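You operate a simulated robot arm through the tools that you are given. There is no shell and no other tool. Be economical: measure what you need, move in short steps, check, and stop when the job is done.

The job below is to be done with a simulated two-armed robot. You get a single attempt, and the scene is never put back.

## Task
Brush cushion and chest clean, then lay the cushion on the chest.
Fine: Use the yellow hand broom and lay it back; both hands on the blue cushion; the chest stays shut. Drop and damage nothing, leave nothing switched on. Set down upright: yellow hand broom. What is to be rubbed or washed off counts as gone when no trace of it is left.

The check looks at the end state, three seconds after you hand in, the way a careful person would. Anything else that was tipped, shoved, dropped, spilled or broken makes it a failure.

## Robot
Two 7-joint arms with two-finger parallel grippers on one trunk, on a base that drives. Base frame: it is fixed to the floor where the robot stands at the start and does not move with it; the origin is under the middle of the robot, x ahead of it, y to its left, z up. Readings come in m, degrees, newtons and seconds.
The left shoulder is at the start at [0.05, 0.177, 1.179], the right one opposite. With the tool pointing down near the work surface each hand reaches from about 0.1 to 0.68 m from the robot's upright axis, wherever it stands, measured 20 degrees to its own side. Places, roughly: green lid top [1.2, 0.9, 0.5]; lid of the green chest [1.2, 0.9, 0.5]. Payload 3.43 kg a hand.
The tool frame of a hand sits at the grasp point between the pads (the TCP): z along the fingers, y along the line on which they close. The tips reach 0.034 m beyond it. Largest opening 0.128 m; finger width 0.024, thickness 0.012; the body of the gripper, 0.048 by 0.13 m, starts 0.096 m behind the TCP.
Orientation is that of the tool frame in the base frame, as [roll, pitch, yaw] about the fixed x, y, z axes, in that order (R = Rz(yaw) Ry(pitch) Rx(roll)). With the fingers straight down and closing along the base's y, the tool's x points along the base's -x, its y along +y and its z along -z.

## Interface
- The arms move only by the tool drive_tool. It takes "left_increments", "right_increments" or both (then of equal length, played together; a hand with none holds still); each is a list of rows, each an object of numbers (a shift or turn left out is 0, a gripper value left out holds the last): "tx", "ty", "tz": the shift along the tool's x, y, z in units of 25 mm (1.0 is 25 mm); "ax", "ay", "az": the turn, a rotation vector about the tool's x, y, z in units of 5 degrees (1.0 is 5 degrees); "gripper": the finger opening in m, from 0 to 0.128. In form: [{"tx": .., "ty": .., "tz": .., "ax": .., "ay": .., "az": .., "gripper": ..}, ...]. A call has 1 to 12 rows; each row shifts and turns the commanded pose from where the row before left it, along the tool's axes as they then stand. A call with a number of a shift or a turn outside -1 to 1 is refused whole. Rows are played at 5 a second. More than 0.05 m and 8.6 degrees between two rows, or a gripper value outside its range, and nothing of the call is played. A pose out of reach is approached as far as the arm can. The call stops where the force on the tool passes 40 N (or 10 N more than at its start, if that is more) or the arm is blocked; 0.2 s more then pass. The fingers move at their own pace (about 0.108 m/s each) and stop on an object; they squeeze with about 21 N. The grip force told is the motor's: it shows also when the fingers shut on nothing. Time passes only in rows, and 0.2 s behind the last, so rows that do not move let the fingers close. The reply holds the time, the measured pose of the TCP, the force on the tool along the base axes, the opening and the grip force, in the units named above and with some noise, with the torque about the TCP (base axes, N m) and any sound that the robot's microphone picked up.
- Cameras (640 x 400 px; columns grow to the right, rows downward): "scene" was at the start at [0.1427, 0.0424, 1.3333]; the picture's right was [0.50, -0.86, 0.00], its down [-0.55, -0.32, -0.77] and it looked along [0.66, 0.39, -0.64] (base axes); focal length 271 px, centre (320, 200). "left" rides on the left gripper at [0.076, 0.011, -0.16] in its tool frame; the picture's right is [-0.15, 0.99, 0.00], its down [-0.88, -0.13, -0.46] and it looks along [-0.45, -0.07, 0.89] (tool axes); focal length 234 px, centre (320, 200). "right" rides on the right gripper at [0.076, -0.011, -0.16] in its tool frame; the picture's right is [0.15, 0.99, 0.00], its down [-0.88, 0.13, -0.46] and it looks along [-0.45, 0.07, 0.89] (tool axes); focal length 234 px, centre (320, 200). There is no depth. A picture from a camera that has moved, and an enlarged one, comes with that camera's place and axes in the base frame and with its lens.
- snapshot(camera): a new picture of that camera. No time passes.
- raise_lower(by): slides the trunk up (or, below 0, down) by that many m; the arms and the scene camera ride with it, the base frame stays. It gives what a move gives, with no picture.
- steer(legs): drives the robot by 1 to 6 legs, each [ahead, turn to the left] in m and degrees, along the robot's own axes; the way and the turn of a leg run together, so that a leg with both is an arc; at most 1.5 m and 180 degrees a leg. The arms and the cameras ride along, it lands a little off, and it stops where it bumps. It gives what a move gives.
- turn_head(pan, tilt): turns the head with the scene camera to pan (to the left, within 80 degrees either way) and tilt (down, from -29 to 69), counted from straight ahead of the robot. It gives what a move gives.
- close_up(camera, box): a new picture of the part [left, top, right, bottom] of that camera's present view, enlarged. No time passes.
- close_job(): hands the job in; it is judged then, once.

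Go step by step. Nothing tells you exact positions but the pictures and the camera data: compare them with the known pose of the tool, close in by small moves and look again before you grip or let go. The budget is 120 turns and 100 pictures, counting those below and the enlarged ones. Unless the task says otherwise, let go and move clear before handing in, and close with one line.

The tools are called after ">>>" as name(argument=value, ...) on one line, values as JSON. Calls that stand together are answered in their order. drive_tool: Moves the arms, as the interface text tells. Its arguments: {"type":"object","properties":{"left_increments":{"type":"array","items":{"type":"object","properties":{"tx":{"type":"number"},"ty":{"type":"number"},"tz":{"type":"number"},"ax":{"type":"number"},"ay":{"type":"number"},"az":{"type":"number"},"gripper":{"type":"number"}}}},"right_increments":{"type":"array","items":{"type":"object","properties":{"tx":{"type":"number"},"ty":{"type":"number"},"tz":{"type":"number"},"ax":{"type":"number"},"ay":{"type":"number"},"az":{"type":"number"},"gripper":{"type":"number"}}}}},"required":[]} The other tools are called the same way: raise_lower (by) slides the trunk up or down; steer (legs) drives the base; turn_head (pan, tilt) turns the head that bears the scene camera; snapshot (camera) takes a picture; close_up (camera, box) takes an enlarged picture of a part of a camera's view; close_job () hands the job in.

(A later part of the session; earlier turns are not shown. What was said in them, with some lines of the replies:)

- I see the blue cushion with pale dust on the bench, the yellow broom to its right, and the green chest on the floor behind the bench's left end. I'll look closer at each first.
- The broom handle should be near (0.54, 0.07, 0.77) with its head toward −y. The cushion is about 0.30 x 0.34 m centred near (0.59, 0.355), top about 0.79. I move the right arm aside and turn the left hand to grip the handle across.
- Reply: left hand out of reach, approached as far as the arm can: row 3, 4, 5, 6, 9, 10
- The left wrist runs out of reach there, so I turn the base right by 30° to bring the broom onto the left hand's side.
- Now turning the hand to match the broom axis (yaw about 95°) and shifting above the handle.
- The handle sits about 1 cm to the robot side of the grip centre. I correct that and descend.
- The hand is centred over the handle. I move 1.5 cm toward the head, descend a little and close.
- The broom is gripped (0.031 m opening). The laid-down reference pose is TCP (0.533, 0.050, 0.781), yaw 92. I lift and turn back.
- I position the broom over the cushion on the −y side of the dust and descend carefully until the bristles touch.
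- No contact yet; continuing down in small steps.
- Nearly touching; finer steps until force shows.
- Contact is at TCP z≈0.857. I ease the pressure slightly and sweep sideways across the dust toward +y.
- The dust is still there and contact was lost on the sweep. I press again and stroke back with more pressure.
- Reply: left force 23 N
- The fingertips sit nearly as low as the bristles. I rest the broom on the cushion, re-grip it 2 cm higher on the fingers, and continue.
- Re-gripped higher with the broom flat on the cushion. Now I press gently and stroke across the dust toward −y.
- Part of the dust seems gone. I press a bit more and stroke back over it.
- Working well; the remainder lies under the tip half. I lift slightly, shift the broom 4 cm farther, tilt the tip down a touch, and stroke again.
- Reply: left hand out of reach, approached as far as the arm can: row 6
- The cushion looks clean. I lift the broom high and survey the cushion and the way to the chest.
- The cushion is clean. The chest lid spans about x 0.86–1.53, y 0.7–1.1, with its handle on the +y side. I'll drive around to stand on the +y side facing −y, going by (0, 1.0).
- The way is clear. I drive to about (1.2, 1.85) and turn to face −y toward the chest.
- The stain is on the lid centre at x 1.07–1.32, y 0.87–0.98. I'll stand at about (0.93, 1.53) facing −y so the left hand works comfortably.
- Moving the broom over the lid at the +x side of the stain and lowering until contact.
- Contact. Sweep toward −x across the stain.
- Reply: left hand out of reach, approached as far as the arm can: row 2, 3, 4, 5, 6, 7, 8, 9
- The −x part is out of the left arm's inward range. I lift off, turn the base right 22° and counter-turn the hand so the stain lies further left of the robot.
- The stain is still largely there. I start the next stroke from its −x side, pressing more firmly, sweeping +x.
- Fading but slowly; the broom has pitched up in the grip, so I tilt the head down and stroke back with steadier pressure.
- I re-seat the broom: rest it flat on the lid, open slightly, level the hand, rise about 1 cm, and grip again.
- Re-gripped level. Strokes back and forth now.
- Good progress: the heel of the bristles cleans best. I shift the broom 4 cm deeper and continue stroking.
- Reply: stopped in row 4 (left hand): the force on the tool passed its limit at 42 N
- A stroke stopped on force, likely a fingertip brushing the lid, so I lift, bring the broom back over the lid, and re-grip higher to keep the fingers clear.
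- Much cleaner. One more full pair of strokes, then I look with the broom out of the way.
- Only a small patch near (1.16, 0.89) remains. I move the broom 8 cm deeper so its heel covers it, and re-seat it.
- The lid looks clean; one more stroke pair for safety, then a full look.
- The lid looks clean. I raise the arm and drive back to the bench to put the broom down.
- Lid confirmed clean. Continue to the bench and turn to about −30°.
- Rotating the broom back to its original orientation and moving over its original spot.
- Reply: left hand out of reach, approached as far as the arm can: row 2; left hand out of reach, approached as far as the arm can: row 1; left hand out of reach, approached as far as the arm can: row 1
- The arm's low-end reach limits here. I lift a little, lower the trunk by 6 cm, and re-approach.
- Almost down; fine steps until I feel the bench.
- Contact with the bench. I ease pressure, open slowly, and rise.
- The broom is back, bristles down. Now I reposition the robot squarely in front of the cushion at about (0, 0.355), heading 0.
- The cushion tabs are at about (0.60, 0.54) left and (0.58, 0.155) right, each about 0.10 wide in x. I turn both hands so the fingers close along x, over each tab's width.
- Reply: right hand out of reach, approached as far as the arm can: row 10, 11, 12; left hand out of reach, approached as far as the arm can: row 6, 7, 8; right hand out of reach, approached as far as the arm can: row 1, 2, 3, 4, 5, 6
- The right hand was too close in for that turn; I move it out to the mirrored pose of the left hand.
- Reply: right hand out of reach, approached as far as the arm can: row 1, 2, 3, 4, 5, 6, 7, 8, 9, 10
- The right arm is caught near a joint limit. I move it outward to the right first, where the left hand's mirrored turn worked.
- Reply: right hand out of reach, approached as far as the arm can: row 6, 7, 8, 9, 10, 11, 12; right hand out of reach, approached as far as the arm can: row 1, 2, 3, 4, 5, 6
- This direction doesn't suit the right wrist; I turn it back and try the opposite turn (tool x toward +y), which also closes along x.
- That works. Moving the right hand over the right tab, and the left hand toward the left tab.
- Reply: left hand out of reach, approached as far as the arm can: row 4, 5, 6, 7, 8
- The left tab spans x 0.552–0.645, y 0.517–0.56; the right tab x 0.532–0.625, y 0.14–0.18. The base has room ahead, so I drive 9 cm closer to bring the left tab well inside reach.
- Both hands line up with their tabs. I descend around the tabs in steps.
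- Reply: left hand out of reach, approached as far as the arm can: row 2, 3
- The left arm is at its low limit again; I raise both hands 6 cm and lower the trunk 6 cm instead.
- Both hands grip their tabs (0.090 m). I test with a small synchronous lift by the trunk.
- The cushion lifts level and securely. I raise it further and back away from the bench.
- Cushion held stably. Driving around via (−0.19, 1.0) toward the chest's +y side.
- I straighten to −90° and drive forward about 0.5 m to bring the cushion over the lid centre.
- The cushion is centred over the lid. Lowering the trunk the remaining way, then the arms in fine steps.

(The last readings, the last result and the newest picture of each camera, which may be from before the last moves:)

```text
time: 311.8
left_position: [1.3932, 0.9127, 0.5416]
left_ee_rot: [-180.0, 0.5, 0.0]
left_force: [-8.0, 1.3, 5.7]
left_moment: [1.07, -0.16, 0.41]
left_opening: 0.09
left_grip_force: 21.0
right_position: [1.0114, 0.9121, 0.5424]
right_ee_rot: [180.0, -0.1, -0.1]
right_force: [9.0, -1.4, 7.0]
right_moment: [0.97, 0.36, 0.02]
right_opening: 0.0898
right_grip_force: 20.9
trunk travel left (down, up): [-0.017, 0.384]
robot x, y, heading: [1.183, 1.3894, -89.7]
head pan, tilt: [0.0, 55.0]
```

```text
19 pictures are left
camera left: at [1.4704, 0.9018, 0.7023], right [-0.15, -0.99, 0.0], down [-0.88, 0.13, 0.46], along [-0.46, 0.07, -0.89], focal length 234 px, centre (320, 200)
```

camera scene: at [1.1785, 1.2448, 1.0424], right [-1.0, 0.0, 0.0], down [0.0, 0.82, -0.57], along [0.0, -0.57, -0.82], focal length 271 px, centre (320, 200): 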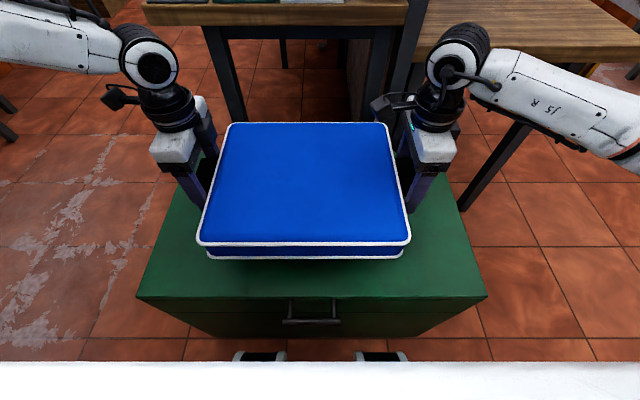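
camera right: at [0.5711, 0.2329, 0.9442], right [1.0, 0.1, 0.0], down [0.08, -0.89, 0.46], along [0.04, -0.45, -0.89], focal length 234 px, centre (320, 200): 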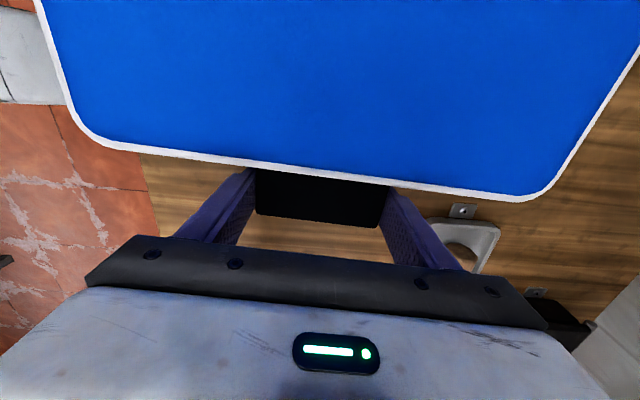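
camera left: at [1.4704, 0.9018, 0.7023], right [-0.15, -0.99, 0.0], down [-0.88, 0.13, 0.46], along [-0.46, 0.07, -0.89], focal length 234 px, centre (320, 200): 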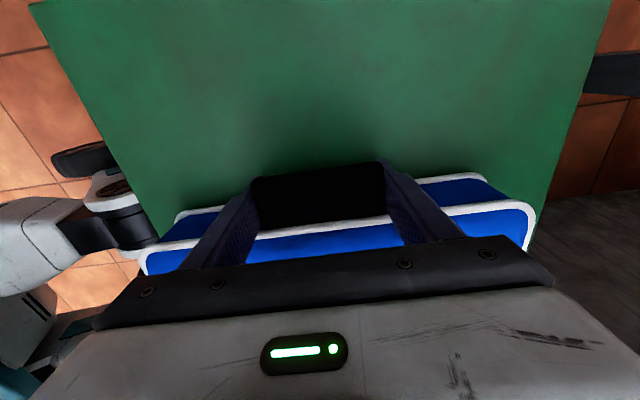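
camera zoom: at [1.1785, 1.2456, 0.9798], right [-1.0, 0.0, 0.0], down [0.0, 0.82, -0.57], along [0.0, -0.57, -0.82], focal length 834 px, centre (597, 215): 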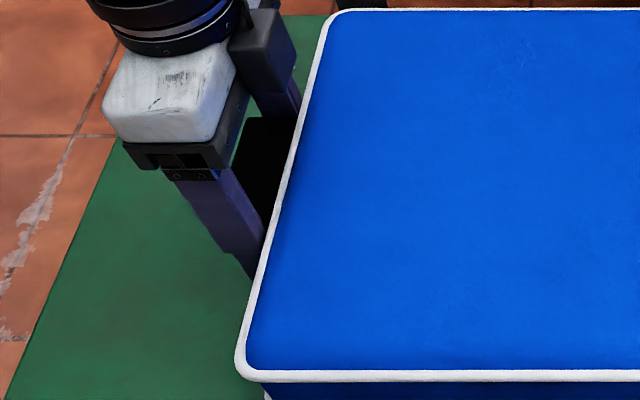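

The cushion now rests on the lid (upward reaction on both hands). I open both hands together, then rise.

>>> drive_tool(left_increments=[{"gripper": 0.1}, {}, {"gripper": 0.12}, {}, {"tz": -0.6}, {"tz": -0.8}, {"tz": -1}, {"tz": -1}, {"tz": -1}, {"tz": -1}], right_increments=[{"gripper": 0.1}, {}, {"gripper": 0.12}, {}, {"tz": -0.6}, {"tz": -0.8}, {"tz": -1}, {"tz": -1}, {"tz": -1}, {"tz": -1}])

>>> snapshot(camera="scene")

>>> close_up(camera="scene", box=[200, 120, 420, 260])

```text
time: 314.0
left_position: [1.3935, 0.9129, 0.6755]
left_ee_rot: [-179.8, 0.5, 0.1]
left_force: [0.3, -0.5, 0.4]
left_moment: [0.01, -0.03, -0.02]
left_opening: 0.1203
left_grip_force: 0.1
right_position: [1.0101, 0.9133, 0.6769]
right_ee_rot: [179.9, 0.0, 0.0]
right_force: [0.2, -0.3, 0.0]
right_moment: [0.01, 0.03, -0.02]
right_opening: 0.1201
right_grip_force: 0.0
trunk travel left (down, up): [-0.017, 0.384]
robot x, y, heading: [1.1799, 1.3921, -90.1]
head pan, tilt: [0.0, 55.0]
```

```text
18 pictures are left
camera scene: at [1.1785, 1.2451, 0.9794], right [-1.0, 0.0, 0.0], down [0.0, 0.82, -0.57], along [0.0, -0.57, -0.82], focal length 271 px, centre (320, 200)
```

scene: 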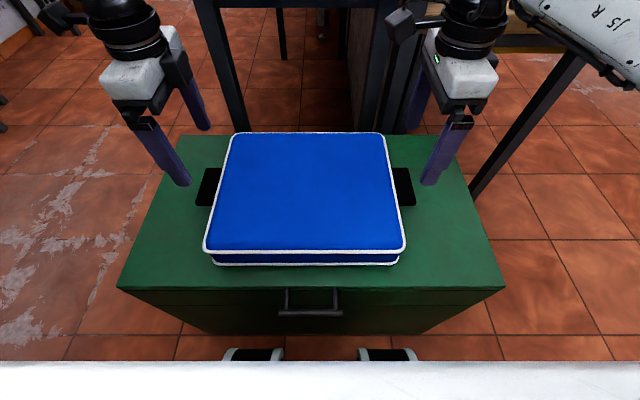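

```text
2.86 times, centred on (310, 190) of scene
camera zoom: at [1.1785, 1.2451, 0.9794], right [-1.0, 0.0, 0.0], down [0.0, 0.82, -0.57], along [0.0, -0.57, -0.82], focal length 774 px, centre (349, 229)
```

zoom: 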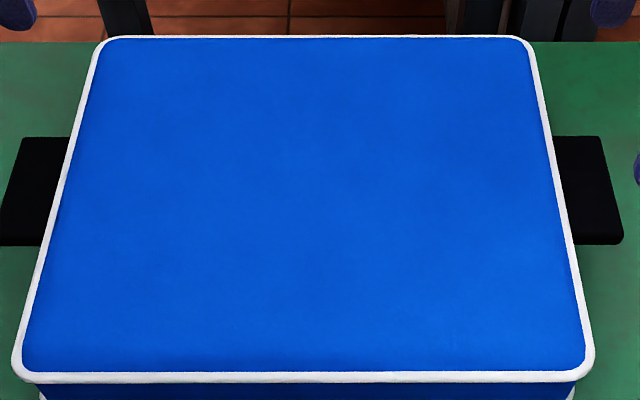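

The cushion is laid down well. I check its surface closely for faint traces.

>>> close_up(camera="scene", box=[260, 130, 350, 190])

>>> close_up(camera="scene", box=[220, 180, 390, 250])

```text
6.67 times, centred on (305, 160) of scene
camera zoom: at [1.1785, 1.2451, 0.9794], right [-1.0, 0.0, 0.0], down [0.0, 0.82, -0.57], along [0.0, -0.57, -0.82], focal length 1806 px, centre (420, 467)
```

zoom: 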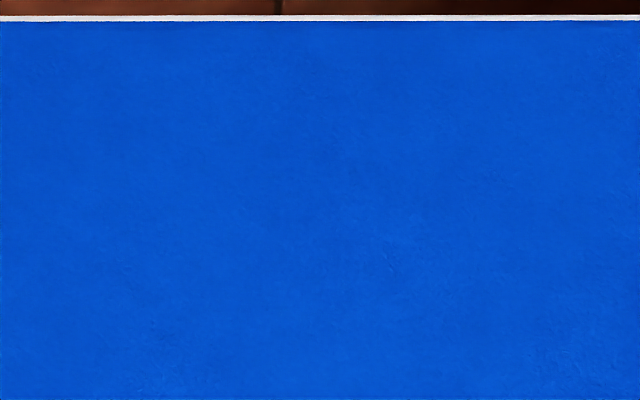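

```text
3.76 times, centred on (305, 215) of scene
camera zoom: at [1.1785, 1.2451, 0.9794], right [-1.0, 0.0, 0.0], down [0.0, 0.82, -0.57], along [0.0, -0.57, -0.82], focal length 1020 px, centre (376, 144)
```

zoom: 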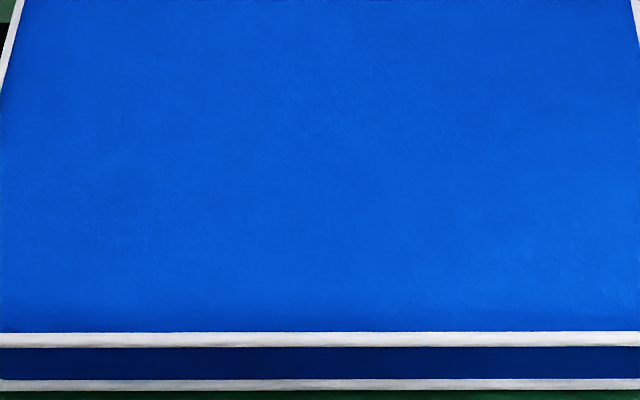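

No trace remains. I raise the trunk, back away, and take a last look at chest, cushion and broom.

>>> raise_lower(by=0.3)

>>> steer(legs=[[-0.4, 0]])

>>> turn_head(pan=0, tilt=40)

>>> snapshot(camera="scene")

>>> close_up(camera="scene", box=[330, 40, 450, 115])

```text
time: 317.0
left_position: [1.3934, 0.9125, 0.9747]
left_ee_rot: [-179.8, 0.6, 0.1]
left_force: [-0.1, -0.3, 0.7]
left_moment: [0.0, 0.0, 0.0]
left_opening: 0.1203
left_grip_force: 0.0
right_position: [1.0096, 0.9126, 0.9764]
right_ee_rot: [-180.0, 0.0, 0.0]
right_force: [-0.6, 0.0, -0.4]
right_moment: [-0.03, -0.01, 0.02]
right_opening: 0.1198
right_grip_force: 0.1
trunk travel left (down, up): [-0.317, 0.084]
robot x, y, heading: [1.1759, 1.3873, -89.9]
head pan, tilt: [0.0, 55.0]
```

```text
time: 319.4
left_position: [1.3942, 1.3013, 0.9752]
left_ee_rot: [-179.8, 0.5, -0.1]
left_force: [0.1, -0.1, 0.8]
left_moment: [0.03, -0.01, 0.0]
left_opening: 0.1201
left_grip_force: 0.1
right_position: [1.0112, 1.3023, 0.9763]
right_ee_rot: [-180.0, 0.0, -0.2]
right_force: [0.6, 0.2, -0.3]
right_moment: [-0.03, -0.02, -0.02]
right_opening: 0.1203
right_grip_force: 0.1
trunk travel left (down, up): [-0.317, 0.084]
robot x, y, heading: [1.1821, 1.7803, -89.9]
head pan, tilt: [0.0, 55.0]
```

```text
time: 320.2
left_position: [1.3925, 1.3018, 0.976]
left_ee_rot: [-179.9, 0.4, -0.1]
left_force: [-0.8, -0.6, 0.8]
left_moment: [0.01, -0.01, -0.01]
left_opening: 0.12
left_grip_force: 0.0
right_position: [1.0108, 1.3021, 0.9775]
right_ee_rot: [-180.0, 0.0, -0.1]
right_force: [0.0, 0.5, 0.0]
right_moment: [0.01, -0.01, -0.01]
right_opening: 0.1199
right_grip_force: 0.1
trunk travel left (down, up): [-0.317, 0.084]
robot x, y, heading: [1.1809, 1.7761, -90.1]
head pan, tilt: [0.0, 40.0]
```

```text
14 pictures are left
camera scene: at [1.1788, 1.6212, 1.3001], right [-1.0, 0.0, 0.0], down [0.0, 0.64, -0.77], along [0.0, -0.77, -0.64], focal length 271 px, centre (320, 200)
```

scene: 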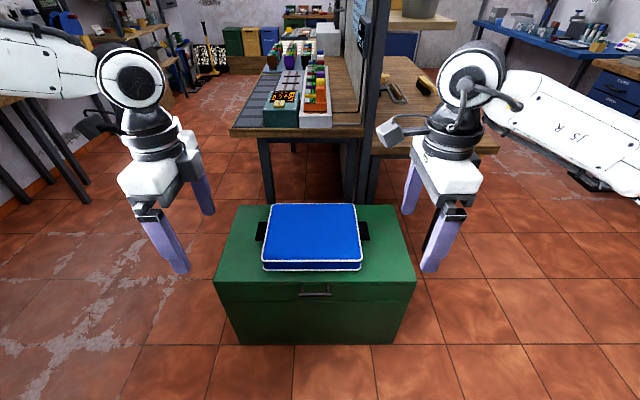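

```text
5.33 times, centred on (390, 78) of scene
camera zoom: at [1.1788, 1.6212, 1.3001], right [-1.0, 0.0, 0.0], down [0.0, 0.64, -0.77], along [0.0, -0.77, -0.64], focal length 1445 px, centre (-53, 853)
```

zoom: 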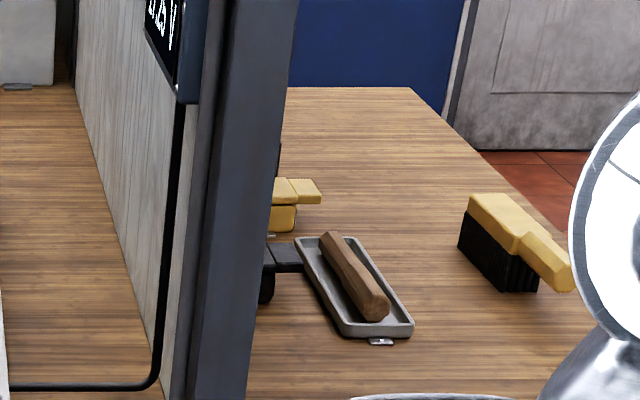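

The cushion sits clean and centred on the shut, clean chest, the broom stands upright on the bench in its place, and both hands are free. I hand in.

>>> close_job()

```text
The job is handed in.
```

The job is handed in: I brushed the cushion and chest clean and laid the cushion centred on the shut chest with both hands. The yellow broom is back upright in its place on the bench. One brushing stroke on the lid stopped at 42 N, probably a fingertip touching it; the later close-ups showed no mark.
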